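You operate a simulated robot arm through the tools that you are given. There is no shell and no other tool. Be economical: measure what you need, move in short steps, check, and stop when the job is done.

Carry out the task below with a simulated robot arm. There is one attempt and no reset: what you move stays moved.

## Task
Switch on the desk gauge and zero it on the 19.50 block.
Fine: leave that block under the probe; don't press save; leave the limit dial as it is.

The check looks at the end state, three seconds after you hand in, the way a careful person would. Anything else that was tipped, shoved, dropped, spilled or broken makes it a failure.

## Robot
A 5-joint arm with a two-finger parallel gripper on a trunk, on a base that drives. Base frame: it is fixed to the floor where the robot stands at the start and does not move with it; the origin is under the middle of the robot, x ahead of it, y to its left, z up; the surface under the hand at the start is at about z = 0.76. Readings come in m, rad, newtons and seconds.
It reaches about 1.134 m from its shoulder. Its first joint turns from -2.601 to 2.601 rad. Places, roughly: gauge probe [0.7, -0.2, 0.9]; gauge save button [0.7, -0.1, 0.8]; gauge switch [0.7, 0, 0.8]; gauge table [0.6, -0.2, 0.8]; gauge zero button [0.7, -0.1, 0.8]; limit dial [0.7, -0.1, 0.8]; top of the gauge table [0.6, -0.2, 0.8]. Payload 1.57 kg.
The TCP is the grasp point between the finger pads, 0.03 m short of the fingertips. In the tool frame z runs along the fingers and y along their closing line. Largest opening 0.11 m; finger width 0.024, thickness 0.012; the body of the gripper, 0.048 by 0.112 m, starts 0.078 m behind the TCP.
Orientation is told as [roll, pitch, yaw] about the base's x, y, z axes, in that order, counted from this pose: with the fingers straight down and closing along the base's y, the tool's x points along the base's -x, its y along +y and its z along -z.

## Interface
- The arm moves only by the tool drive_tool. Its argument "targets" is a list of rows, each a list of 7 numbers: the turn, a rotation vector about the base's x, y, z in rad, then the shift along the base's x, y, z in m, then the closure in counts, from 0 (fully open) to 255 (shut). In form: [[ax, ay, az, tx, ty, tz, hand], ...]. A call has 1 to 8 rows; each row shifts and turns the commanded pose from where the row before left it. A row lasts 0.2 s, in which the tool goes at most 0.05 m and 0.15 rad; a call with a longer step from one row to the next is refused whole, and so is a gripper value outside its range. A pose out of reach is approached as far as the arm can. The call stops where the force on the tool passes 70 N (or 10 N more than at its start, if that is more) or the arm is blocked; 0.2 s more then pass. The fingers move at their own pace (about 0.153 m/s each) and stop on an object; they squeeze with about 43 N. The grip force told is the motor's: it shows also when the fingers shut on nothing. Time passes only in rows, and 0.2 s behind the last, so rows that do not move let the fingers close. The reply holds the time, the measured pose of the TCP, the force on the tool along the base axes, the opening and the grip force, in the units named above and with some noise, with the torque about the TCP (base axes, N m) and any sound that the robot's microphone picked up.
- Cameras (640 x 400 px; columns grow to the right, rows downward): "scene" is now at [0.0347, 0.1446, 1.8912]; the picture's right is [-0.36, -0.93, 0.00], its down [-0.69, 0.26, -0.67] and it looks along [0.63, -0.24, -0.74] (base axes); focal length 281 px, centre (320, 200). "wrist" rides on the gripper at [0.07, 0.016, -0.141] in the tool frame; the picture's right is [-0.23, 0.97, 0.00], its down [-0.86, -0.20, -0.48] and it looks along [-0.47, -0.11, 0.88] (tool axes); focal length 222 px, centre (320, 200).
- snapshot(camera): a new picture of that camera. It takes no simulated time.
- slide_trunk(by): slides the trunk up (or, below 0, down) by that many m; the arm and the scene camera ride with it, the base frame stays. It gives what a move gives, with no picture.
- roll_base(legs): drives the robot by 1 to 6 legs, each [ahead, turn to the left] in m and rad, along the robot's own axes; the way and the turn of a leg run together, so that a leg with both is an arc; at most 1.5 m and 3.142 rad a leg. The arm and the cameras ride along, it lands a little off, and it stops where it bumps. It gives what a move gives.
- aim_head(pan, tilt): turns the head with the scene camera to pan (to the left, within 2.705 rad either way) and tilt (down, from -0.506 to 1.204), counted from straight ahead of the robot. It gives what a move gives.
- locate(camera, pixels): for up to 12 pixels [column, row] of the newest picture of that camera ("zoom" is the newest enlarged one), the place [x, y, z] in the base frame of the surface seen there, good to about 0.003 m, but the place of the scene camera against the robot may be out by one fixed shift of up to 0.012 m in any direction. It takes no simulated time.
- close_up(camera, box): a new picture of the part [left, top, right, bottom] of that camera's present view, enlarged. It takes no simulated time.
- job_done(): hands the job in; it is judged then, once.

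Keep the steps short. Do not move on a guess: measure, check each grasp and each placing, and mend mistakes. In all there are 80 turns and 52 pictures (those below and enlarged ones count). Leave the gripper open and the arm clear of the work at the hand-in unless told otherwise, and finish with a single line.

The tools are called as name(argument=value, ...) on one line, values as JSON. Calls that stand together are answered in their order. drive_tool: Moves the arm, as the interface text tells. Its arguments: {"type":"object","properties":{"targets":{"type":"array"}},"required":["targets"]} The other tools are called the same way: slide_trunk (by) slides the trunk up or down; roll_base (legs) drives the base; aim_head (pan, tilt) turns the head that bears the scene camera; snapshot (camera) takes a picture; locate (camera, pixels) gives the place of the surface under pixels of a picture; close_up (camera, box) takes an enlarged picture of a part of a camera's view; job_done () hands the job in.

At the start:

```text
time: 0.0
position: [0.7119, -0.4047, 1.1701]
ee_rot: [-0.002, 0.0, 0.022]
ft_force: [-0.5, 0.0, -0.1]
ft_torque: [-0.02, 0.0, 0.02]
width: 0.11
gripper_force: 0.1
trunk travel left (down, up): [-0.904, 0.066]
robot x, y, heading: [-0.0059, -0.0032, 0.0]
head pan, tilt: [-0.365, 0.833]
```

scene: 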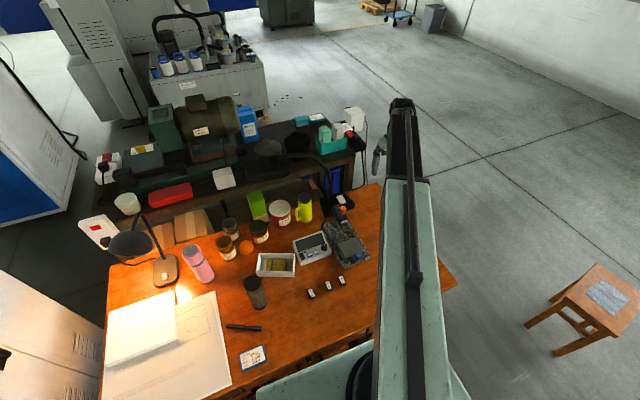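
wrist: 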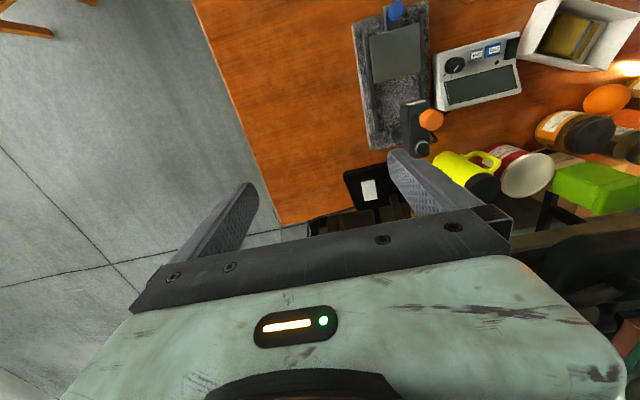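

I see the gauge near scene (310,248), the stand near (347,245), and three blocks near (310,293), (327,287), (342,281). I'll take enlarged views of each first.

close_up(camera="scene", box=[280, 190, 380, 252])

close_up(camera="scene", box=[290, 262, 362, 307])

```text
6.40 times, centred on (330, 221) of scene
```

zoom: 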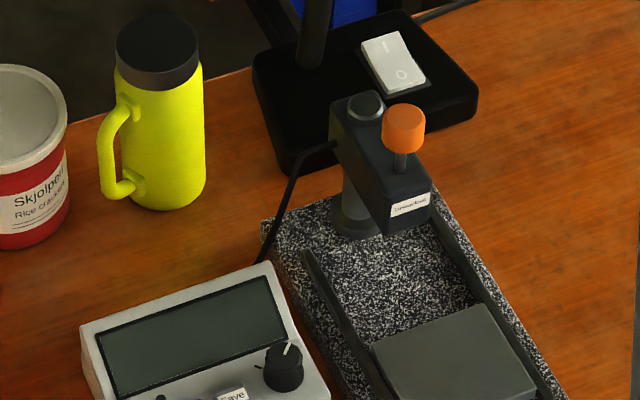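

```text
8.89 times, centred on (326, 284) of scene
```

zoom: 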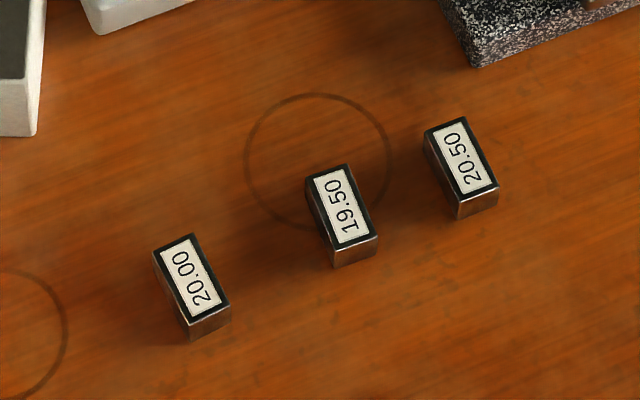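

The middle block is the 19.50. I'll measure it, then look at the gauge and stand.

locate(camera="zoom", pixels=[[306, 177], [346, 165], [376, 235], [334, 249], [341, 207], [462, 160], [192, 280], [337, 268], [400, 260], [270, 250]])

close_up(camera="scene", box=[286, 222, 350, 262])

close_up(camera="scene", box=[316, 202, 380, 272])

close_up(camera="wrist", box=[330, 0, 570, 150])

```text
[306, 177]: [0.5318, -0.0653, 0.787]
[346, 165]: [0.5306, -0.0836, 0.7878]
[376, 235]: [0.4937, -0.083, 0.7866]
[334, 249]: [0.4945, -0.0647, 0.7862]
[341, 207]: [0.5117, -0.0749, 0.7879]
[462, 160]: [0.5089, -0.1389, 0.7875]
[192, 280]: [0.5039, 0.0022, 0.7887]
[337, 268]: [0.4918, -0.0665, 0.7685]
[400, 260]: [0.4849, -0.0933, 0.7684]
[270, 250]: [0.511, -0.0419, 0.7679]
```

```text
10.00 times, centred on (318, 242) of scene
```

zoom: 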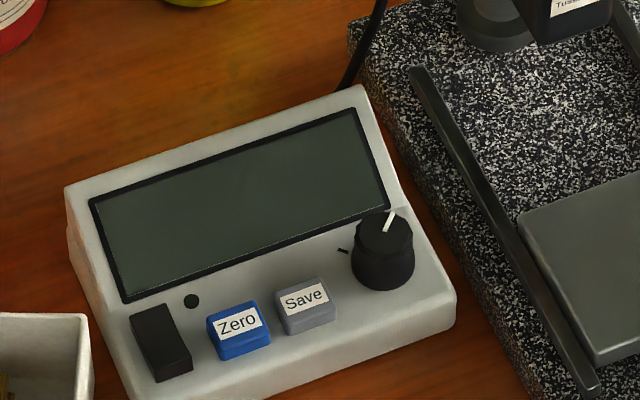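

```text
5.71 times, centred on (348, 237) of scene
```

zoom: 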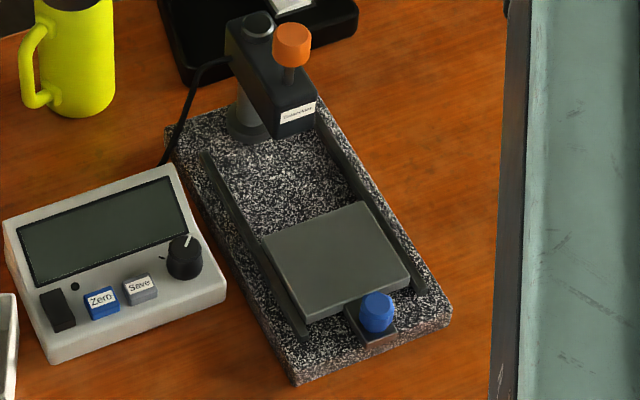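

```text
2.67 times, centred on (450, 75) of wrist
```

zoom: 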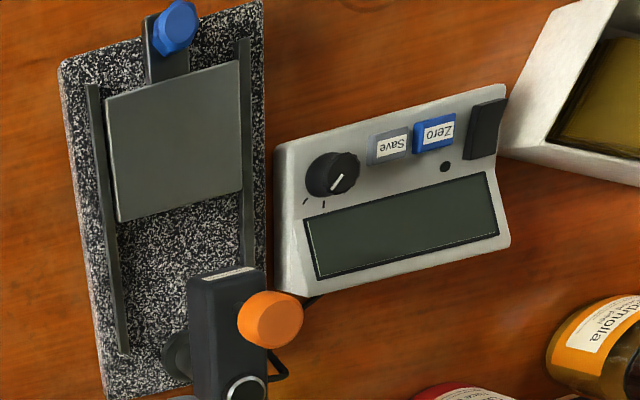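

The table rides on rails with a blue knob as handle, and the probe head has an orange knob. I'll measure in the newest enlarged wrist view, which is free of the scene shift.

locate(camera="zoom", pixels=[[106, 97], [238, 62], [242, 188], [120, 221], [175, 27], [90, 90], [122, 350], [242, 42], [262, 300], [270, 320], [225, 300], [180, 375]])

locate(camera="zoom", pixels=[[436, 132], [386, 147], [330, 175], [486, 115], [478, 150], [495, 102], [445, 166], [445, 10], [65, 65], [110, 395], [282, 280], [245, 388]])

```text
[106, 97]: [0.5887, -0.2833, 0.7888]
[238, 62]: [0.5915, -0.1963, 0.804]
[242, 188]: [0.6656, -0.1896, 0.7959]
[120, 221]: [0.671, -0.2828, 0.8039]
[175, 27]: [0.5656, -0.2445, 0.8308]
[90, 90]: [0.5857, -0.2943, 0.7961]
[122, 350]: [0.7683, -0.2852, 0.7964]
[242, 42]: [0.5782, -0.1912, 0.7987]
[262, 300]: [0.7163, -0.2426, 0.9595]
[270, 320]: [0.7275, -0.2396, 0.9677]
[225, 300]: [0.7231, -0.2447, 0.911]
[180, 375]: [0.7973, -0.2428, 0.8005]
```

```text
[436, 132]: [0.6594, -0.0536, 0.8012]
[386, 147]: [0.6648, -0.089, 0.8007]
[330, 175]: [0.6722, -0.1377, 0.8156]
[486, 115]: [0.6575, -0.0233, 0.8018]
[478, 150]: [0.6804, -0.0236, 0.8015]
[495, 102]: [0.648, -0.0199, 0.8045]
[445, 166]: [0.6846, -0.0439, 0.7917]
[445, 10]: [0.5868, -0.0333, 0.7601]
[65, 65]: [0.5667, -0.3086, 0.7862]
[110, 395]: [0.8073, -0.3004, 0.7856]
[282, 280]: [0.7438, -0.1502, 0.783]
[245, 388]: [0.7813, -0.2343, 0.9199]
```

Table top is z≈0.804 (x 0.59–0.67, y -0.283 to -0.194). Next I'll fly high to a viewpoint behind the blocks for accurate wrist measurements.

drive_tool(targets=[[0, 0, 0, -0.033, 0.035, 0, 0], [0, 0, 0, -0.033, 0.035, 0, 0], [0, 0, 0, -0.033, 0.035, -0.01, 0], [0, 0, 0, -0.033, 0.035, -0.01, 0], [0, 0, 0, -0.033, 0.035, -0.01, 0], [0, 0, 0, -0.033, 0.035, -0.01, 0], [0, 0, 0, -0.033, 0.035, -0.01, 0], [0, 0, 0, -0.033, 0.035, -0.01, 0]])

snapshot(camera="wrist")

```text
time: 1.8
position: [0.5496, -0.161, 1.1701]
ee_rot: [0.001, 0.001, 0.025]
ft_force: [0.3, 0.6, -0.7]
ft_torque: [0.01, 0.0, 0.01]
width: 0.1099
gripper_force: 0.1
out of reach, approached as far as the arm can: row 3, 4, 5, 6, 7, 8
trunk travel left (down, up): [-0.904, 0.066]
robot x, y, heading: [0.0016, -0.0, -0.002]
head pan, tilt: [-0.365, 0.833]
```

```text
44 pictures are left
```

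wrist: 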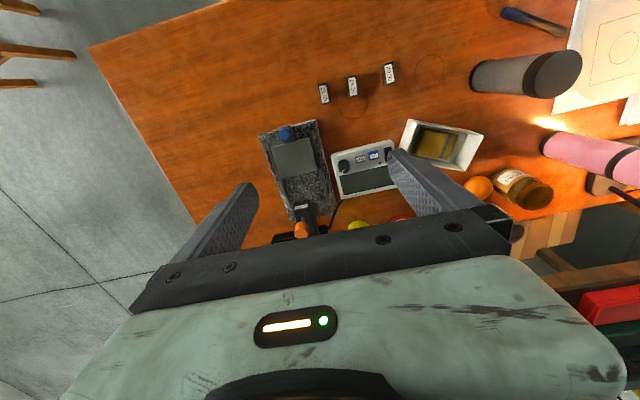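

The arm can't fold this close (radius limit ≈0.57 m). The tool is at z 1.17 and clear, so I'll back the base 0.22 m to bring the work into comfortable reach.

roll_base(legs=[[-0.22, 0]])

snapshot(camera="wrist")

```text
time: 3.5
position: [0.3285, -0.1607, 1.1709]
ee_rot: [0.001, 0.002, 0.023]
ft_force: [-0.8, 0.5, -0.5]
ft_torque: [-0.02, -0.04, -0.01]
width: 0.1099
gripper_force: 0.1
trunk travel left (down, up): [-0.904, 0.066]
robot x, y, heading: [-0.2206, 0.0013, 0.001]
head pan, tilt: [-0.365, 0.833]
```

```text
43 pictures are left
```

wrist: 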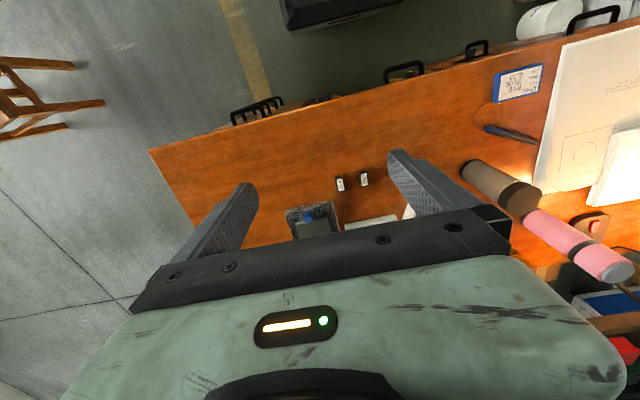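

Now I'll tilt the tool forward and lower it in front of the gauge to look at the probe from the side.

drive_tool(targets=[[-0.033, -0.112, 0, 0.02, -0.0065, -0.035, 0], [-0.033, -0.112, 0, 0.02, -0.0065, -0.035, 0], [-0.033, -0.112, 0, 0.02, -0.0065, -0.035, 0], [-0.033, -0.112, 0, 0.02, -0.0065, -0.035, 0], [-0.033, -0.112, 0, 0.02, -0.0065, -0.035, 0], [-0.033, -0.112, 0, 0.02, -0.0065, -0.035, 0]])

snapshot(camera="wrist")

```text
time: 4.9
position: [0.4765, -0.2074, 1.2263]
ee_rot: [-0.253, -0.662, 0.111]
ft_force: [0.0, 0.3, 0.2]
ft_torque: [0.01, 0.02, -0.03]
width: 0.1098
gripper_force: 0.0
out of reach, approached as far as the arm can: row 1, 2, 3, 4, 5, 6
trunk travel left (down, up): [-0.904, 0.066]
robot x, y, heading: [-0.2191, -0.0017, -0.002]
head pan, tilt: [-0.365, 0.833]
```

```text
42 pictures are left
```

wrist: 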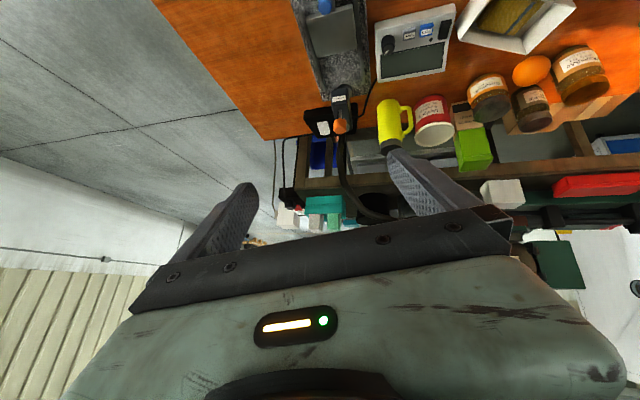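

The arm wants a lower shoulder. Nothing is under the tool at this height, so I'll slide the trunk down 0.2 m.

slide_trunk(by=-0.2)

snapshot(camera="wrist")

snapshot(camera="scene")

```text
time: 7.0
position: [0.4744, -0.2083, 1.0268]
ee_rot: [-0.252, -0.658, 0.11]
ft_force: [-0.1, 0.1, 0.3]
ft_torque: [0.0, 0.02, 0.02]
width: 0.1101
gripper_force: 0.0
trunk travel left (down, up): [-0.704, 0.266]
robot x, y, heading: [-0.2203, -0.005, 0.003]
head pan, tilt: [-0.365, 0.833]
```

```text
41 pictures are left
```

wrist: 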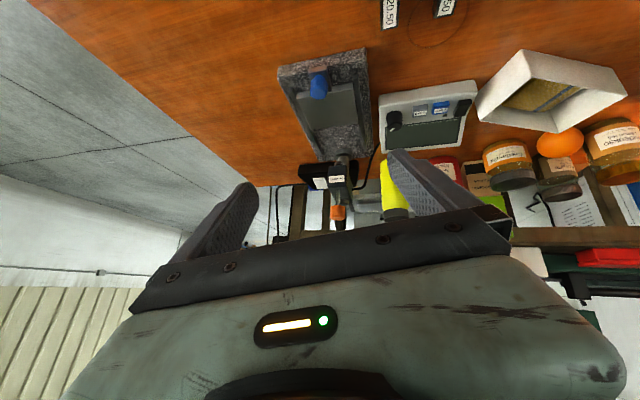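

```text
40 pictures are left
```

scene: 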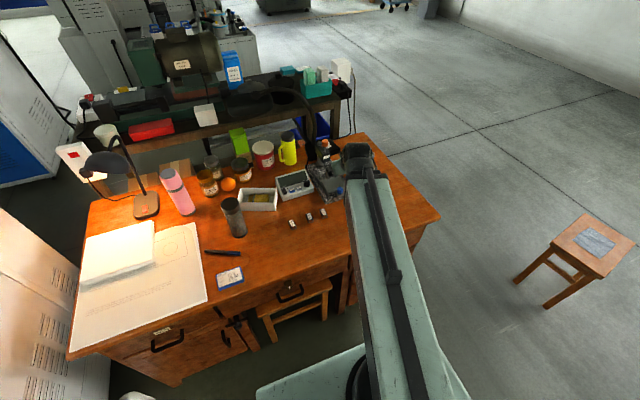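

I'll lower the tool by about 8 cm for a flatter view of the probe tip.

drive_tool(targets=[[0, 0, 0, 0.01, -0.003, -0.04, 0], [0, 0, 0, 0.01, -0.003, -0.04, 0]])

close_up(camera="wrist", box=[260, 60, 440, 240])

```text
time: 7.7
position: [0.491, -0.212, 1.0258]
ee_rot: [-0.249, -0.654, 0.108]
ft_force: [-0.9, 0.1, -0.4]
ft_torque: [-0.01, 0.0, -0.01]
width: 0.1102
gripper_force: 0.1
out of reach, approached as far as the arm can: row 1, 2
trunk travel left (down, up): [-0.704, 0.266]
robot x, y, heading: [-0.2172, -0.0039, 0.002]
head pan, tilt: [-0.365, 0.833]
```

```text
2.22 times, centred on (350, 150) of wrist
```

zoom: 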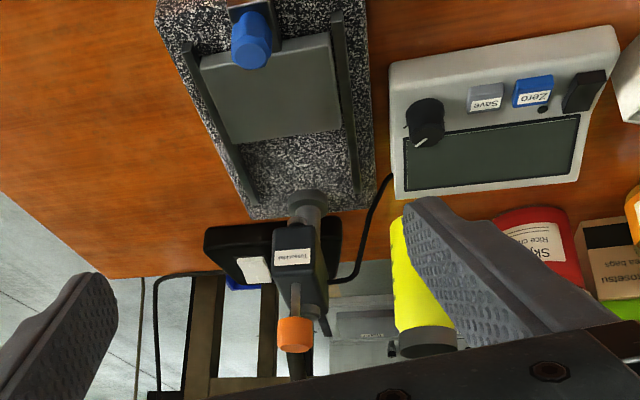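

Still fold-limited; I'll lower the trunk another 0.12 m (tool to z≈0.91, in the free space in front of the gauge).

slide_trunk(by=-0.12)

close_up(camera="wrist", box=[240, 60, 440, 240])

```text
time: 9.2
position: [0.4891, -0.2122, 0.9056]
ee_rot: [-0.25, -0.657, 0.109]
ft_force: [-0.1, 0.1, -0.4]
ft_torque: [-0.01, -0.04, 0.0]
width: 0.1098
gripper_force: 0.0
trunk travel left (down, up): [-0.584, 0.386]
robot x, y, heading: [-0.2216, -0.001, -0.001]
head pan, tilt: [-0.365, 0.833]
```

```text
2.22 times, centred on (340, 150) of wrist
```

zoom: 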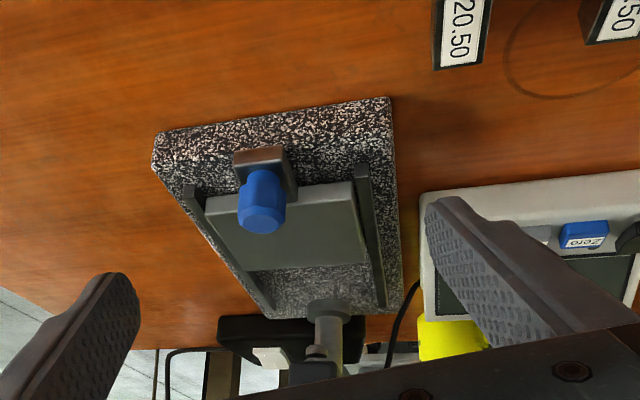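

I'll zoom in on the column and probe region at wrist (340,220).

close_up(camera="wrist", box=[290, 150, 402, 250])

locate(camera="wrist", pixels=[[341, 205], [338, 215], [338, 225], [330, 223]])

```text
4.00 times, centred on (346, 200) of wrist
```

zoom: 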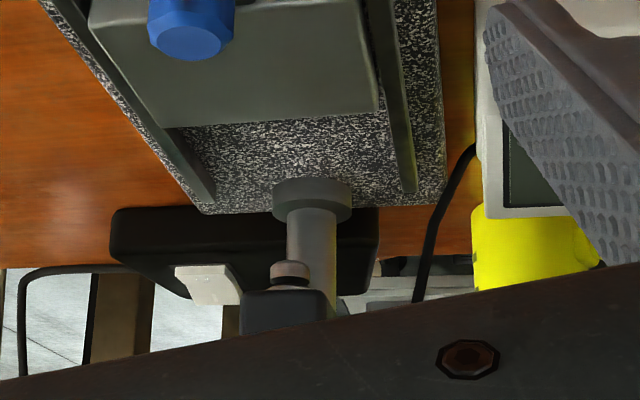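

```text
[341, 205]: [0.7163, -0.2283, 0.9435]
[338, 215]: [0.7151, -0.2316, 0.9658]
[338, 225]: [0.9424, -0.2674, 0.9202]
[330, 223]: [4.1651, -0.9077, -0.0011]
```

locate(camera="zoom", pixels=[[290, 268], [290, 278], [283, 310], [250, 300], [320, 300], [186, 12], [195, 48], [130, 115], [370, 100], [200, 20], [410, 185]])

```text
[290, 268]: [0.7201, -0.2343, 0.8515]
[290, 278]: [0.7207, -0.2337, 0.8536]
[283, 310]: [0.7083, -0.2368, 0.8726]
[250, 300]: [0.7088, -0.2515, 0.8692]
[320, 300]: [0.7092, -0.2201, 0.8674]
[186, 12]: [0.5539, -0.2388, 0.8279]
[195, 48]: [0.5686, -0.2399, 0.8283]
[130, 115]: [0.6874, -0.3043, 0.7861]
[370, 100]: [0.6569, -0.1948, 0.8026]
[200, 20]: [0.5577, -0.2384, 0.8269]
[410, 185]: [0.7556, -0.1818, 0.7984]
```

Probe tip is at about (0.720, -0.234, 0.850), about 27 mm above where the block's top would be, so the orange knob must lower it. First, the block: I'll straighten the tool back to vertical while rising.

drive_tool(targets=[[0.035, 0.125, 0, 0, 0, 0.03, 0], [0.035, 0.125, 0, 0, 0, 0.03, 0], [0.035, 0.125, 0, 0, 0, 0.01, 0], [0.035, 0.125, 0, 0, 0, 0, 0], [0.035, 0.125, 0, 0, 0, 0, 0]])

```text
time: 10.3
position: [0.4888, -0.2123, 0.8509]
ee_rot: [-0.021, -0.039, 0.024]
ft_force: [1.3, -0.3, 0.1]
ft_torque: [-0.02, -0.01, -0.01]
width: 0.11
gripper_force: 0.0
out of reach, approached as far as the arm can: row 1, 2, 3, 4, 5
trunk travel left (down, up): [-0.584, 0.386]
robot x, y, heading: [-0.2179, -0.0037, 0.004]
head pan, tilt: [-0.365, 0.833]
```

drive_tool(targets=[[0.02, 0.039, 0, 0.0, 0, 0.04, 0], [0, 0, 0, 0, 0.0, 0.04, 0], [0, 0, 0, 0, 0.045, 0, 0], [0, 0, 0, 0, 0.045, 0, 0], [0, 0, 0, 0, 0.045, 0, 0]])

snapshot(camera="wrist")

```text
time: 11.6
position: [0.4892, -0.0759, 0.8503]
ee_rot: [0.0, -0.003, 0.026]
ft_force: [-0.5, 0.2, 0.3]
ft_torque: [0.01, 0.01, -0.01]
width: 0.1099
gripper_force: 0.0
out of reach, approached as far as the arm can: row 1, 2
trunk travel left (down, up): [-0.584, 0.386]
robot x, y, heading: [-0.2187, 0.0009, -0.004]
head pan, tilt: [-0.365, 0.833]
```

```text
36 pictures are left
```

wrist: 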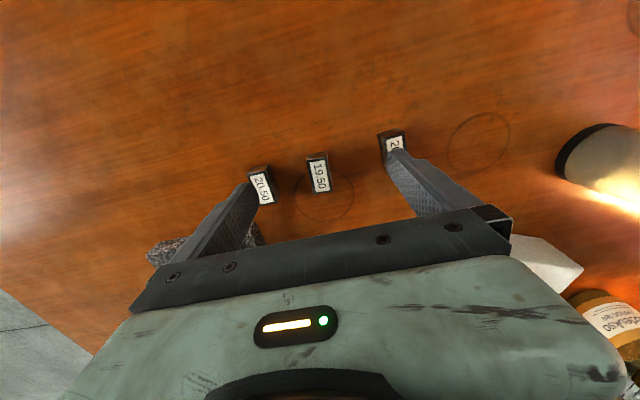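

The 19.50 block sits at wrist (318,172). I'll measure it closely and its neighbours.

close_up(camera="wrist", box=[240, 115, 420, 220])

```text
3.56 times, centred on (330, 168) of wrist
```

zoom: 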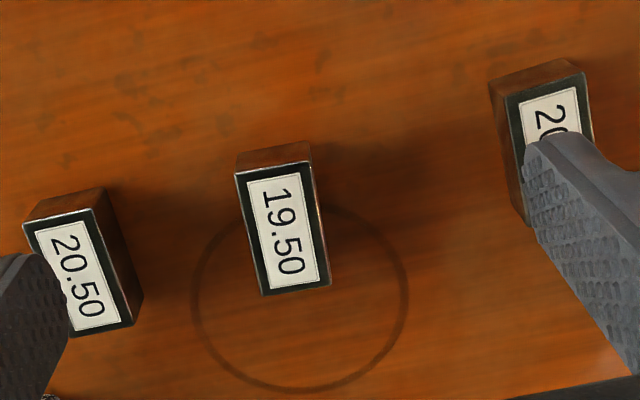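

locate(camera="zoom", pixels=[[240, 176], [308, 167], [327, 282], [266, 292], [283, 230], [80, 260], [97, 212], [545, 110], [200, 200], [128, 320], [517, 110]])

```text
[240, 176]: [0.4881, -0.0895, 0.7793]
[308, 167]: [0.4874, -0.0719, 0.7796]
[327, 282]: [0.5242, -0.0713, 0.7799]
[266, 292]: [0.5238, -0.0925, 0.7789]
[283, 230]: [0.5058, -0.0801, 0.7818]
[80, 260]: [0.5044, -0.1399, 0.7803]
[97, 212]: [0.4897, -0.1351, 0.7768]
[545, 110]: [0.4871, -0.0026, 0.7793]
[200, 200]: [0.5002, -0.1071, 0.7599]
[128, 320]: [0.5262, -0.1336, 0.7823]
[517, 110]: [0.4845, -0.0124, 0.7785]
```

Block centre (0.506, -0.081), top z 0.780, desk 0.760. I'll narrow the fingers to about 45 mm, centre over it, then descend to TCP z 0.794.

drive_tool(targets=[[0, 0, 0, 0.0165, -0.005, 0, 150], [0, 0, 0, 0, 0, 0, 150], [0, 0, 0, 0, 0, -0.02, 150]])

close_up(camera="wrist", box=[200, 100, 440, 250])

```text
time: 12.3
position: [0.5063, -0.0824, 0.8507]
ee_rot: [0.0, -0.005, 0.026]
ft_force: [-0.1, 1.4, -0.3]
ft_torque: [0.01, -0.01, 0.0]
width: 0.0454
gripper_force: 0.1
out of reach, approached as far as the arm can: row 3
trunk travel left (down, up): [-0.584, 0.386]
robot x, y, heading: [-0.2201, -0.0019, -0.005]
head pan, tilt: [-0.365, 0.833]
```

```text
2.67 times, centred on (320, 175) of wrist
```

zoom: 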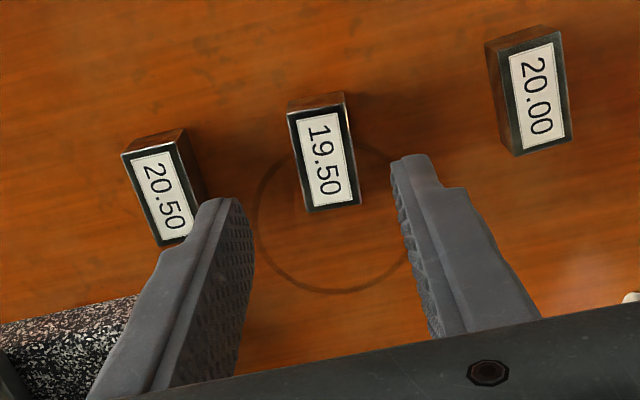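

The hand's height seems fixed by the trunk (z changes exactly as the trunk slid), so vertical moves go through slide_trunk. Fingers straddle the block; sliding down 0.055 m.

slide_trunk(by=-0.055)

close_up(camera="wrist", box=[200, 100, 440, 250])

```text
time: 13.3
position: [0.5063, -0.0814, 0.7955]
ee_rot: [0.0, -0.002, 0.028]
ft_force: [0.3, -0.3, 0.6]
ft_torque: [0.02, -0.01, -0.03]
width: 0.0454
gripper_force: 0.1
trunk travel left (down, up): [-0.529, 0.441]
robot x, y, heading: [-0.2197, -0.0013, -0.005]
head pan, tilt: [-0.365, 0.833]
```

```text
2.67 times, centred on (320, 175) of wrist
```

zoom: 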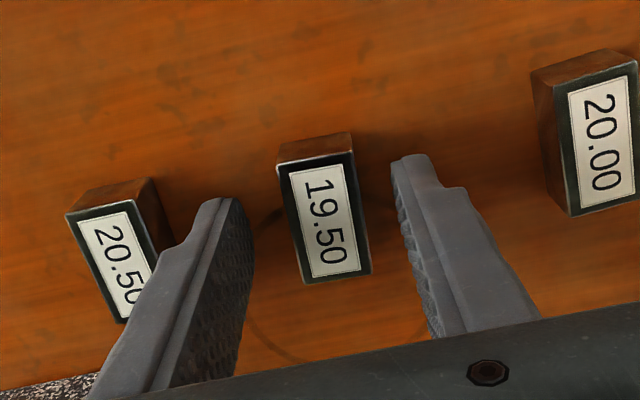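

The block sits between the fingertips. Closing.

drive_tool(targets=[[0, 0, 0, 0, 0, 0, 255], [0, 0, 0, 0, 0, 0, 255], [0, 0, 0, 0, 0, 0, 255]])

close_up(camera="wrist", box=[200, 100, 440, 250])

```text
time: 14.1
position: [0.5072, -0.0824, 0.7953]
ee_rot: [0.001, -0.003, 0.027]
ft_force: [0.7, 0.1, 1.8]
ft_torque: [-0.01, 0.01, -0.01]
width: 0.0213
gripper_force: 34.9
trunk travel left (down, up): [-0.529, 0.441]
robot x, y, heading: [-0.2192, 0.0006, -0.002]
head pan, tilt: [-0.365, 0.833]
```

```text
2.67 times, centred on (320, 175) of wrist
```

zoom: 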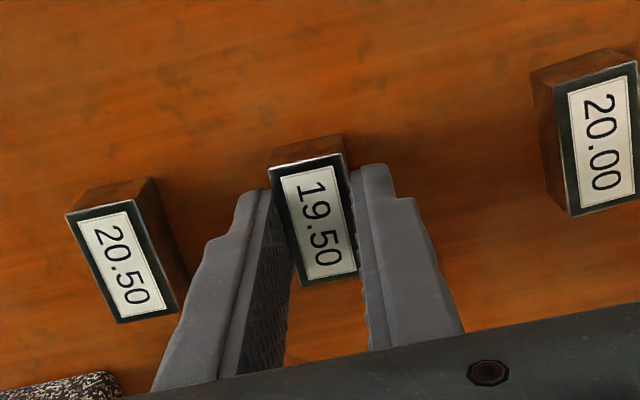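

Held (width 0.021, 35 N). Lifting 0.10 m and looking at the grasp.

slide_trunk(by=0.1)

drive_tool(targets=[[0, 0, 0, 0, -0.045, 0, 255], [0, 0, 0, 0, -0.045, 0, 255], [0, 0, 0, 0, -0.045, 0, 255]])

snapshot(camera="wrist")

```text
time: 15.4
position: [0.5066, -0.0825, 0.8949]
ee_rot: [0.0, -0.003, 0.025]
ft_force: [0.2, 0.1, -1.7]
ft_torque: [-0.01, 0.0, -0.02]
width: 0.0214
gripper_force: 34.4
trunk travel left (down, up): [-0.629, 0.341]
robot x, y, heading: [-0.2213, -0.0027, -0.002]
head pan, tilt: [-0.365, 0.833]
```

```text
time: 16.2
position: [0.5071, -0.2185, 0.8949]
ee_rot: [0.0, -0.003, 0.027]
ft_force: [0.3, -0.6, -2.0]
ft_torque: [0.01, 0.0, 0.0]
width: 0.0213
gripper_force: 35.1
trunk travel left (down, up): [-0.629, 0.341]
robot x, y, heading: [-0.2212, -0.0016, 0.002]
head pan, tilt: [-0.365, 0.833]
```

```text
31 pictures are left
```

wrist: 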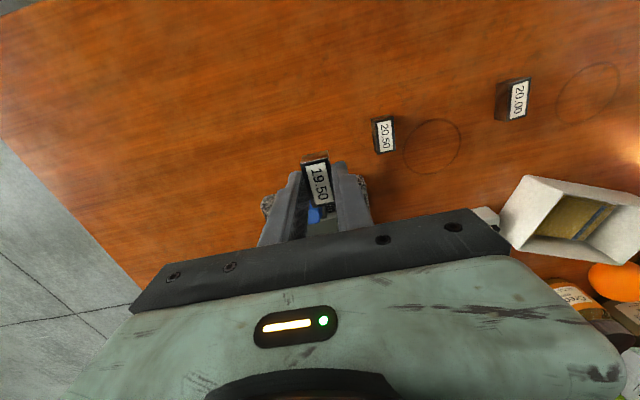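

Held level. Moving over the table: to (0.627, -0.237).

drive_tool(targets=[[0, 0, 0, 0.04, -0.006, 0, 255], [0, 0, 0, 0.04, -0.006, 0, 255], [0, 0, 0, 0.04, -0.006, 0, 255], [0, 0, 0, 0, 0, 0, 255]])

close_up(camera="wrist", box=[220, 90, 420, 240])

close_up(camera="scene", box=[300, 110, 420, 200])

```text
time: 17.2
position: [0.6275, -0.2353, 0.8949]
ee_rot: [-0.001, -0.003, 0.026]
ft_force: [-1.1, -0.3, -1.7]
ft_torque: [0.03, 0.02, 0.0]
width: 0.0214
gripper_force: 34.6
trunk travel left (down, up): [-0.629, 0.341]
robot x, y, heading: [-0.2217, -0.0001, -0.009]
head pan, tilt: [-0.365, 0.833]
```

```text
2.67 times, centred on (320, 165) of wrist
```

zoom: 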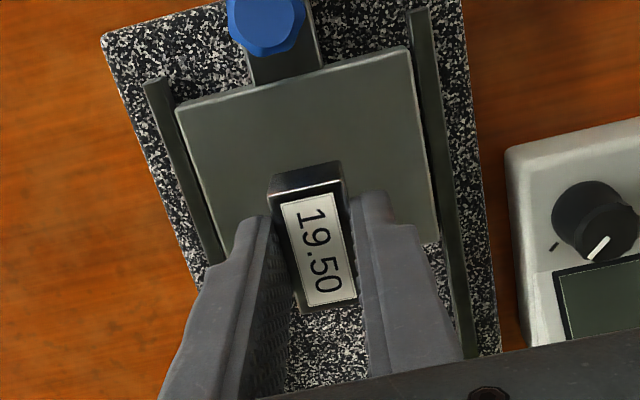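

```text
4.44 times, centred on (360, 155) of scene
```

zoom: 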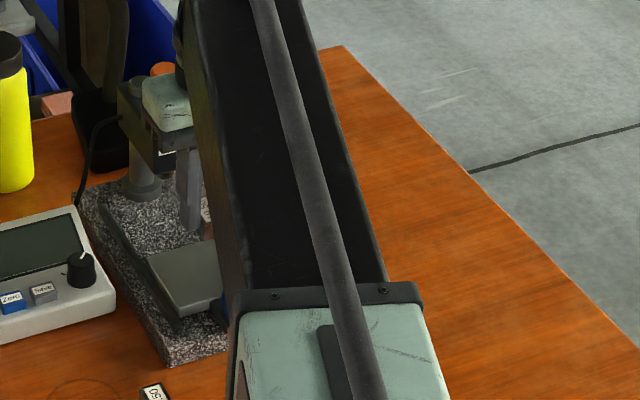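

I'll measure the table's corners from a wrist close-up.

close_up(camera="wrist", box=[220, 90, 420, 240])

locate(camera="zoom", pixels=[[180, 108], [405, 52], [432, 236], [425, 180], [300, 110], [230, 246], [280, 205], [335, 195], [356, 295], [260, 20], [440, 180], [190, 150]])

```text
2.67 times, centred on (320, 165) of wrist
```

zoom: 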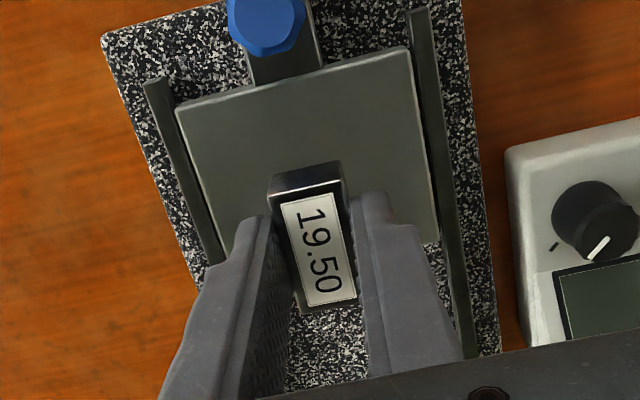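

```text
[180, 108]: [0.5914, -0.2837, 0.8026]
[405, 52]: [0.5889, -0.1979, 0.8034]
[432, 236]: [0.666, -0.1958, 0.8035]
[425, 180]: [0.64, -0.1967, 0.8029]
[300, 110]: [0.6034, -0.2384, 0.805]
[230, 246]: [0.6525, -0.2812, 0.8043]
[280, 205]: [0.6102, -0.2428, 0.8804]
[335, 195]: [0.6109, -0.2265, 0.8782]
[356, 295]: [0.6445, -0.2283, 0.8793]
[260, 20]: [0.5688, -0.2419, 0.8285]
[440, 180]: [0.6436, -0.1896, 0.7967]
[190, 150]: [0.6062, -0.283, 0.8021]
```

Table: x 0.590–0.667, y −0.283 to −0.196, z 0.8035. Block centre nearly there; nudging −3 mm in y, then down 0.0555 m so its bottom just meets the table.

drive_tool(targets=[[0, 0, 0, 0.0, -0.003, 0, 255]])

slide_trunk(by=-0.0555)

```text
time: 17.6
position: [0.6276, -0.2382, 0.8953]
ee_rot: [0.0, -0.003, 0.025]
ft_force: [-0.2, 0.0, -1.2]
ft_torque: [0.02, 0.02, -0.01]
width: 0.0213
gripper_force: 34.9
trunk travel left (down, up): [-0.629, 0.341]
robot x, y, heading: [-0.2202, -0.0036, 0.001]
head pan, tilt: [-0.365, 0.833]
```

```text
time: 18.6
position: [0.6266, -0.2383, 0.8391]
ee_rot: [0.0, -0.005, 0.027]
ft_force: [-0.6, 0.3, -0.5]
ft_torque: [0.03, 0.03, -0.02]
width: 0.0214
gripper_force: 34.5
trunk travel left (down, up): [-0.573, 0.397]
robot x, y, heading: [-0.2176, -0.0024, -0.0]
head pan, tilt: [-0.365, 0.833]
```

Almost in contact. One more millimetre, then I'll open partway and lift off.

slide_trunk(by=-0.001)

drive_tool(targets=[[0, 0, 0, 0, 0, 0, 170], [0, 0, 0, 0, 0, 0, 140], [0, 0, 0, 0, 0, 0, 140]])

slide_trunk(by=0.08)

close_up(camera="wrist", box=[220, 90, 420, 240])

```text
time: 19.1
position: [0.6267, -0.2396, 0.8399]
ee_rot: [-0.001, -0.005, 0.027]
ft_force: [2.4, -1.8, 5.4]
ft_torque: [-0.02, 0.0, 0.02]
width: 0.0212
gripper_force: 34.3
trunk travel left (down, up): [-0.572, 0.398]
robot x, y, heading: [-0.217, -0.0031, -0.002]
head pan, tilt: [-0.365, 0.833]
```

```text
time: 19.9
position: [0.6265, -0.2388, 0.8392]
ee_rot: [0.001, -0.004, 0.027]
ft_force: [0.6, 0.1, -0.5]
ft_torque: [-0.01, -0.04, -0.04]
width: 0.0496
gripper_force: 0.2
trunk travel left (down, up): [-0.572, 0.398]
robot x, y, heading: [-0.2221, -0.0043, -0.003]
head pan, tilt: [-0.365, 0.833]
```

```text
time: 21.1
position: [0.6274, -0.2376, 0.9196]
ee_rot: [0.001, -0.004, 0.027]
ft_force: [1.3, 0.7, -0.3]
ft_torque: [-0.01, -0.01, -0.06]
width: 0.0495
gripper_force: 0.1
trunk travel left (down, up): [-0.652, 0.318]
robot x, y, heading: [-0.2202, -0.0007, -0.002]
head pan, tilt: [-0.365, 0.833]
```

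```text
2.67 times, centred on (320, 165) of wrist
```

zoom: 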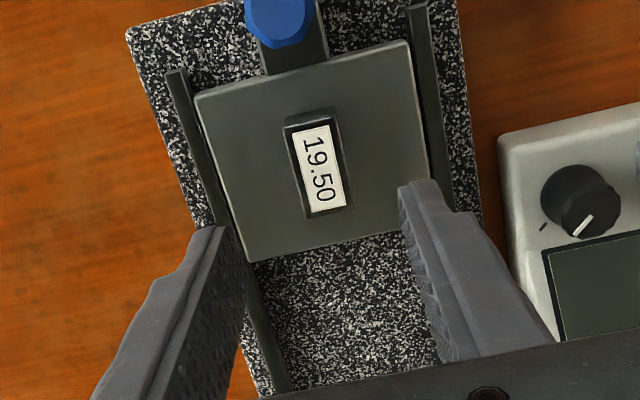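

The block stands centred on the table. Next: back off over the blue knob and measure it.

drive_tool(targets=[[0, 0, 0, -0.03, 0, 0, 140], [0, 0, 0, -0.035, -0.002, 0, 140], [0, 0, 0, 0, 0, 0, 140]])

close_up(camera="wrist", box=[220, 90, 420, 240])

locate(camera="zoom", pixels=[[300, 130], [320, 130], [340, 130], [320, 110], [320, 150], [320, 170], [290, 110], [320, 90], [350, 160], [350, 220]])

```text
time: 21.9
position: [0.562, -0.2403, 0.9188]
ee_rot: [-0.001, -0.005, 0.026]
ft_force: [-2.0, -0.2, -0.7]
ft_torque: [0.03, -0.01, 0.0]
width: 0.0498
gripper_force: 0.0
trunk travel left (down, up): [-0.652, 0.318]
robot x, y, heading: [-0.2169, -0.0025, -0.003]
head pan, tilt: [-0.365, 0.833]
```

```text
2.67 times, centred on (320, 165) of wrist
```

zoom: 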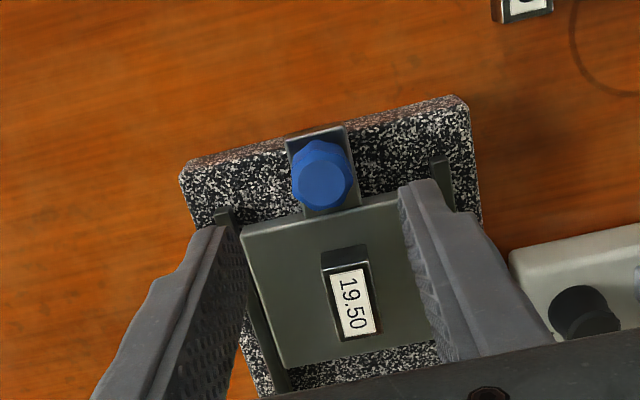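

```text
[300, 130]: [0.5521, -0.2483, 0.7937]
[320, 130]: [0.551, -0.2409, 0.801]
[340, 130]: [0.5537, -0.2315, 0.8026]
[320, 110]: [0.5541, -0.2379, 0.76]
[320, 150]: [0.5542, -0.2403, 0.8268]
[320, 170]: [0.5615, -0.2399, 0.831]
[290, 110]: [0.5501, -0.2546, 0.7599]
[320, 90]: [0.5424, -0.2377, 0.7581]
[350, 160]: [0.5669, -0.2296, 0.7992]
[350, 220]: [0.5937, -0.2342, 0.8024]
```

The knob is at about (0.565, −0.239), z 0.803–0.831. The TCP is right above; sliding down 0.081 m and closing on it.

slide_trunk(by=-0.081)

drive_tool(targets=[[0, 0, 0, 0, 0, 0, 200], [0, 0, 0, 0, 0, 0, 215], [0, 0, 0, 0, 0, 0, 215]])

close_up(camera="wrist", box=[220, 90, 420, 240])

```text
time: 23.1
position: [0.562, -0.2415, 0.8364]
ee_rot: [0.0, -0.003, 0.026]
ft_force: [0.1, 1.3, 0.4]
ft_torque: [-0.02, 0.0, 0.0]
width: 0.0496
gripper_force: 0.0
trunk travel left (down, up): [-0.571, 0.399]
robot x, y, heading: [-0.2195, -0.0007, 0.001]
head pan, tilt: [-0.365, 0.833]
```

```text
time: 23.9
position: [0.5624, -0.2411, 0.8373]
ee_rot: [0.0, -0.004, 0.024]
ft_force: [1.4, -3.9, 3.0]
ft_torque: [-0.1, 0.16, -0.05]
width: 0.025
gripper_force: 36.4
trunk travel left (down, up): [-0.571, 0.399]
robot x, y, heading: [-0.2184, -0.0033, -0.005]
head pan, tilt: [-0.365, 0.833]
```

```text
2.67 times, centred on (320, 165) of wrist
```

zoom: 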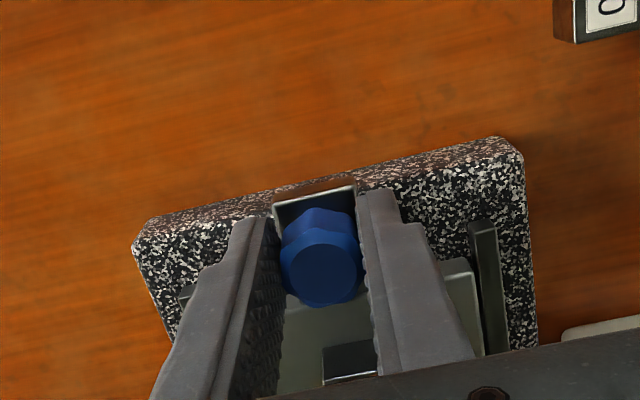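

Knob gripped (width 0.025). Sliding the table gently 4 cm forward along the rails.

drive_tool(targets=[[0, 0, 0, 0.006, 0.0002, 0, 215], [0, 0, 0, 0.008, 0.0002, 0, 215], [0, 0, 0, 0.008, 0.0002, 0, 215], [0, 0, 0, 0.008, 0.0002, 0, 215], [0, 0, 0, 0.006, 0.0002, 0, 215], [0, 0, 0, 0.004, 0.0001, 0, 215]])

snapshot(camera="wrist")

```text
time: 25.2
position: [0.601, -0.2389, 0.8377]
ee_rot: [0.0, -0.003, 0.025]
ft_force: [-0.5, -3.5, 1.4]
ft_torque: [-0.07, 0.79, 0.11]
width: 0.0245
gripper_force: 36.1
trunk travel left (down, up): [-0.571, 0.399]
robot x, y, heading: [-0.2154, -0.0006, 0.0]
head pan, tilt: [-0.365, 0.833]
```

```text
24 pictures are left
```

wrist: 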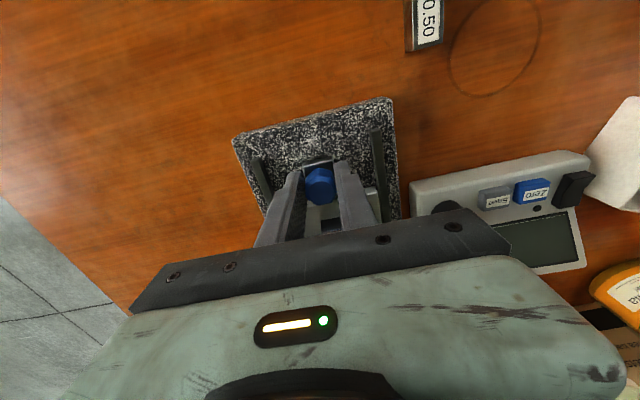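

The table slides along smoothly. Continuing 4.5 cm, watching for the end stop.

drive_tool(targets=[[0, 0, 0, 0.006, 0.0002, 0, 215], [0, 0, 0, 0.008, 0.0002, 0, 215], [0, 0, 0, 0.008, 0.0002, 0, 215], [0, 0, 0, 0.008, 0.0002, 0, 215], [0, 0, 0, 0.008, 0.0002, 0, 215], [0, 0, 0, 0.006, 0.0002, 0, 215], [0, 0, 0, 0.003, 0.0001, 0, 215]])

close_up(camera="scene", box=[290, 110, 390, 200])

```text
time: 26.9
position: [0.6486, -0.2378, 0.8374]
ee_rot: [-0.002, -0.004, 0.027]
ft_force: [-0.4, 6.0, 0.1]
ft_torque: [0.25, 0.19, -0.03]
width: 0.0246
gripper_force: 36.1
trunk travel left (down, up): [-0.571, 0.399]
robot x, y, heading: [-0.2216, -0.0, -0.001]
head pan, tilt: [-0.365, 0.833]
```

```text
4.44 times, centred on (340, 155) of scene
```

zoom: 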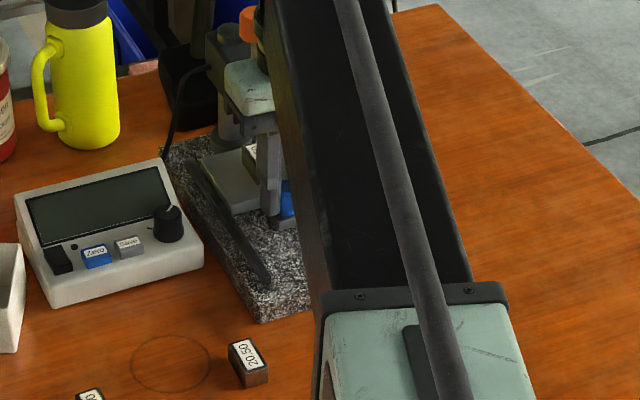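

Moved 86 mm; block centre ≈0.714. A few more millimetres to centre it or find the stop.

drive_tool(targets=[[0, 0, 0, 0.003, 0.0001, 0, 215], [0, 0, 0, 0.003, 0.0001, 0, 215], [0, 0, 0, 0, 0, 0, 215]])

```text
time: 27.6
position: [0.6561, -0.2371, 0.8383]
ee_rot: [-0.002, -0.003, 0.027]
ft_force: [3.0, 5.6, 2.4]
ft_torque: [0.12, 0.48, 0.06]
width: 0.0247
gripper_force: 36.3
trunk travel left (down, up): [-0.571, 0.399]
robot x, y, heading: [-0.2151, -0.0038, -0.001]
head pan, tilt: [-0.365, 0.833]
```

Total 93.5 mm, so the block is centred at x≈0.721 under the probe. Opening, lifting 0.10 m, then backing away to look.

drive_tool(targets=[[0, 0, 0, 0, 0, 0, 160], [0, 0, 0, 0, 0, 0, 140], [0, 0, 0, 0, 0, 0, 140]])

slide_trunk(by=0.1)

drive_tool(targets=[[0, 0, 0, -0.045, 0, 0, 140], [0, 0, 0, -0.045, 0, 0, 140], [0, 0, 0, -0.045, 0, 0, 140], [0, 0, 0, 0, 0, 0, 140]])

close_up(camera="wrist", box=[220, 60, 480, 250])

```text
time: 28.4
position: [0.656, -0.2375, 0.8367]
ee_rot: [0.001, -0.004, 0.025]
ft_force: [1.0, -0.4, 0.9]
ft_torque: [0.01, 0.02, -0.01]
width: 0.0499
gripper_force: 0.0
trunk travel left (down, up): [-0.571, 0.399]
robot x, y, heading: [-0.2218, 0.0001, -0.001]
head pan, tilt: [-0.365, 0.833]
```

```text
time: 29.8
position: [0.6547, -0.238, 0.9381]
ee_rot: [0.0, -0.002, 0.026]
ft_force: [0.4, 0.1, 0.2]
ft_torque: [-0.02, -0.03, 0.0]
width: 0.0495
gripper_force: 0.1
trunk travel left (down, up): [-0.671, 0.299]
robot x, y, heading: [-0.2193, -0.0024, -0.004]
head pan, tilt: [-0.365, 0.833]
```

```text
time: 30.8
position: [0.5202, -0.2371, 0.9375]
ee_rot: [0.0, -0.003, 0.027]
ft_force: [-0.5, -1.4, 1.2]
ft_torque: [0.0, -0.04, 0.03]
width: 0.0495
gripper_force: 0.0
trunk travel left (down, up): [-0.671, 0.299]
robot x, y, heading: [-0.2189, -0.0016, -0.003]
head pan, tilt: [-0.365, 0.833]
```

```text
2.11 times, centred on (350, 155) of wrist
```

zoom: 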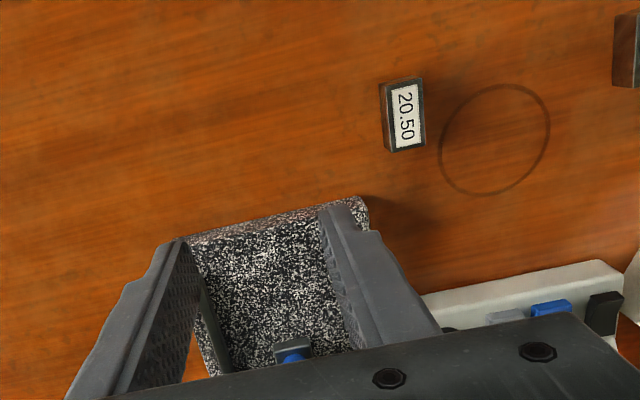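

I'll move left in front of the readout, closing the fingers for pressing, then use the scene camera to check stand and readout.

drive_tool(targets=[[0, 0, 0, 0, 0.045, 0, 255], [0, 0, 0, 0, 0.045, 0, 255], [0, 0, 0, 0, 0.045, 0, 255], [0, 0, 0, 0, 0.045, 0, 255], [0, 0, 0, 0, 0.035, 0, 255], [0, 0, 0, 0, 0, 0, 255]])

close_up(camera="scene", box=[280, 120, 380, 200])

snapshot(camera="wrist")

```text
time: 32.2
position: [0.5208, -0.0231, 0.9384]
ee_rot: [0.001, -0.002, 0.026]
ft_force: [0.6, -0.3, 0.1]
ft_torque: [0.02, 0.01, 0.04]
width: 0.0
gripper_force: 21.6
trunk travel left (down, up): [-0.671, 0.299]
robot x, y, heading: [-0.2207, 0.0007, 0.001]
head pan, tilt: [-0.365, 0.833]
```

```text
5.00 times, centred on (330, 160) of scene
```

zoom: 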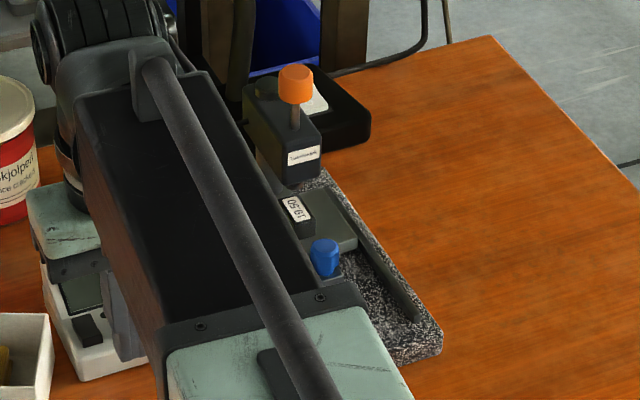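

```text
20 pictures are left
```

wrist: 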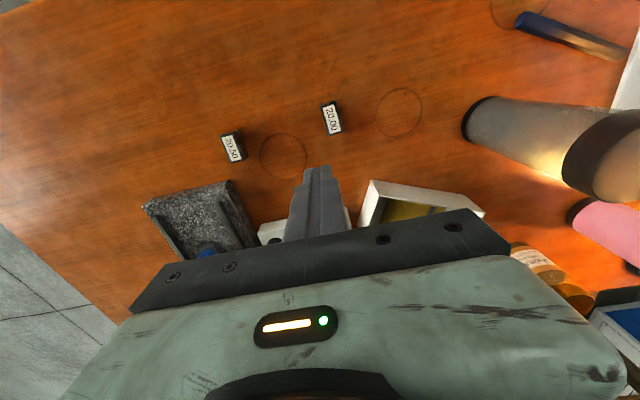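

The block label shows just in front of and under the probe head. Now I'll move closer to the readout, offset to the left, to measure the rocker switch and buttons.

drive_tool(targets=[[0, 0, 0, 0.04, 0.015, 0, 255], [0, 0, 0, 0.04, 0.015, 0, 255], [0, 0, 0, 0, 0, 0, 255]])

close_up(camera="wrist", box=[130, 110, 330, 240])

```text
time: 33.0
position: [0.5987, 0.0063, 0.9378]
ee_rot: [0.0, -0.003, 0.026]
ft_force: [0.5, -0.5, -0.3]
ft_torque: [0.02, 0.02, 0.03]
width: 0.0
gripper_force: 21.3
trunk travel left (down, up): [-0.671, 0.299]
robot x, y, heading: [-0.2213, -0.0014, -0.0]
head pan, tilt: [-0.365, 0.833]
```

```text
3.08 times, centred on (230, 175) of wrist
```

zoom: 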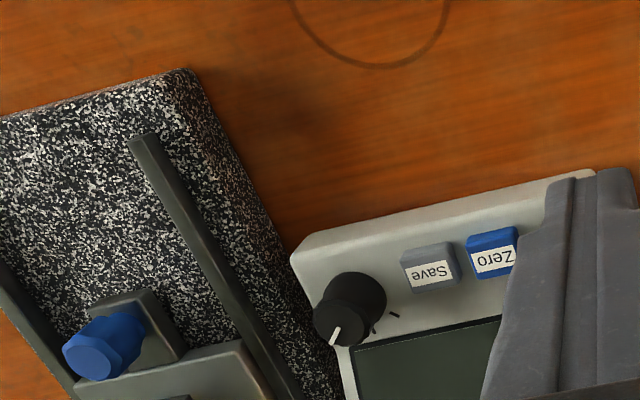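

The finger hides the switch; I'll go 7 cm further forward so it appears above the fingers.

drive_tool(targets=[[0, 0, 0, 0.035, 0, 0, 255], [0, 0, 0, 0.035, 0, 0, 255], [0, 0, 0, 0, 0, 0, 255]])

close_up(camera="wrist", box=[170, 70, 350, 190])

```text
time: 33.8
position: [0.6701, 0.0078, 0.9374]
ee_rot: [0.0, -0.001, 0.026]
ft_force: [-0.7, 0.4, 0.1]
ft_torque: [0.02, -0.03, -0.03]
width: 0.0001
gripper_force: 21.0
trunk travel left (down, up): [-0.671, 0.299]
robot x, y, heading: [-0.2197, 0.0004, 0.002]
head pan, tilt: [-0.365, 0.833]
```

```text
3.33 times, centred on (260, 130) of wrist
```

zoom: 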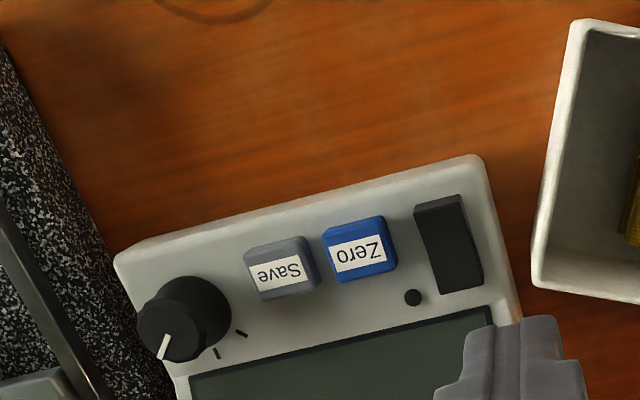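

locate(camera="zoom", pixels=[[440, 203], [441, 215], [447, 235], [452, 255], [458, 275], [463, 290], [360, 252], [285, 275], [400, 280], [350, 295], [440, 180], [413, 297]])

```text
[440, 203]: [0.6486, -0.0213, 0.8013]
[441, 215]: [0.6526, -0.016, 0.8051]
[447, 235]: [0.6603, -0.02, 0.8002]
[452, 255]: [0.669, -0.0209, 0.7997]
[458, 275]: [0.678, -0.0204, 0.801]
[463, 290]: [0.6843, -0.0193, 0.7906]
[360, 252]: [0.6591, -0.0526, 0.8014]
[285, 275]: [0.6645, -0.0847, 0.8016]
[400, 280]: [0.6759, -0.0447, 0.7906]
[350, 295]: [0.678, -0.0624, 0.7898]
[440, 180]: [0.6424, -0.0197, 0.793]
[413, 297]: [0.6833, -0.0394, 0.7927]
```

The rocker spans x 0.650–0.682 at y≈−0.0195; its near end is the raised one (z≈0.805 vs 0.800 far). Zero is at (0.659, −0.053, 0.801). I'll position over the near end and come down to just above it.

drive_tool(targets=[[0, 0, 0, -0.02, -0.0273, 0, 255], [0, 0, 0, 0, 0, 0, 255]])

slide_trunk(by=-0.098)

slide_trunk(by=-0.004)

```text
time: 34.4
position: [0.6498, -0.0207, 0.9385]
ee_rot: [-0.001, -0.003, 0.026]
ft_force: [-0.3, -0.1, -0.2]
ft_torque: [0.02, 0.0, 0.01]
width: 0.0001
gripper_force: 21.7
trunk travel left (down, up): [-0.671, 0.299]
robot x, y, heading: [-0.2207, -0.0003, -0.007]
head pan, tilt: [-0.365, 0.833]
```

```text
time: 35.7
position: [0.6487, -0.0203, 0.8402]
ee_rot: [0.0, -0.003, 0.025]
ft_force: [-0.6, 0.7, -0.3]
ft_torque: [0.01, 0.02, -0.02]
width: 0.0
gripper_force: 21.4
trunk travel left (down, up): [-0.573, 0.397]
robot x, y, heading: [-0.2186, 0.0018, -0.002]
head pan, tilt: [-0.365, 0.833]
```

```text
time: 36.2
position: [0.6499, -0.0204, 0.8354]
ee_rot: [0.0, -0.003, 0.028]
ft_force: [-0.2, 0.5, -0.9]
ft_torque: [-0.03, -0.02, 0.01]
width: 0.0001
gripper_force: 21.5
trunk travel left (down, up): [-0.569, 0.401]
robot x, y, heading: [-0.2214, -0.0021, 0.001]
head pan, tilt: [-0.365, 0.833]
```

Tips at ≈0.806, no contact yet. Pressing in 2–3 mm steps.

slide_trunk(by=-0.003)

slide_trunk(by=-0.002)

```text
time: 36.8
position: [0.6495, -0.0201, 0.8328]
ee_rot: [-0.002, -0.003, 0.027]
ft_force: [0.3, 0.4, 0.6]
ft_torque: [-0.04, 0.02, 0.03]
width: 0.0001
gripper_force: 21.1
trunk travel left (down, up): [-0.566, 0.404]
robot x, y, heading: [-0.2192, -0.0021, 0.0]
head pan, tilt: [-0.365, 0.833]
heard: click
```

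```text
time: 37.3
position: [0.6496, -0.0207, 0.8331]
ee_rot: [-0.002, -0.007, 0.026]
ft_force: [3.4, -1.1, 21.0]
ft_torque: [0.02, -0.37, 0.01]
width: 0.0
gripper_force: 21.6
trunk travel left (down, up): [-0.564, 0.406]
robot x, y, heading: [-0.2202, -0.0047, -0.002]
head pan, tilt: [-0.365, 0.833]
```

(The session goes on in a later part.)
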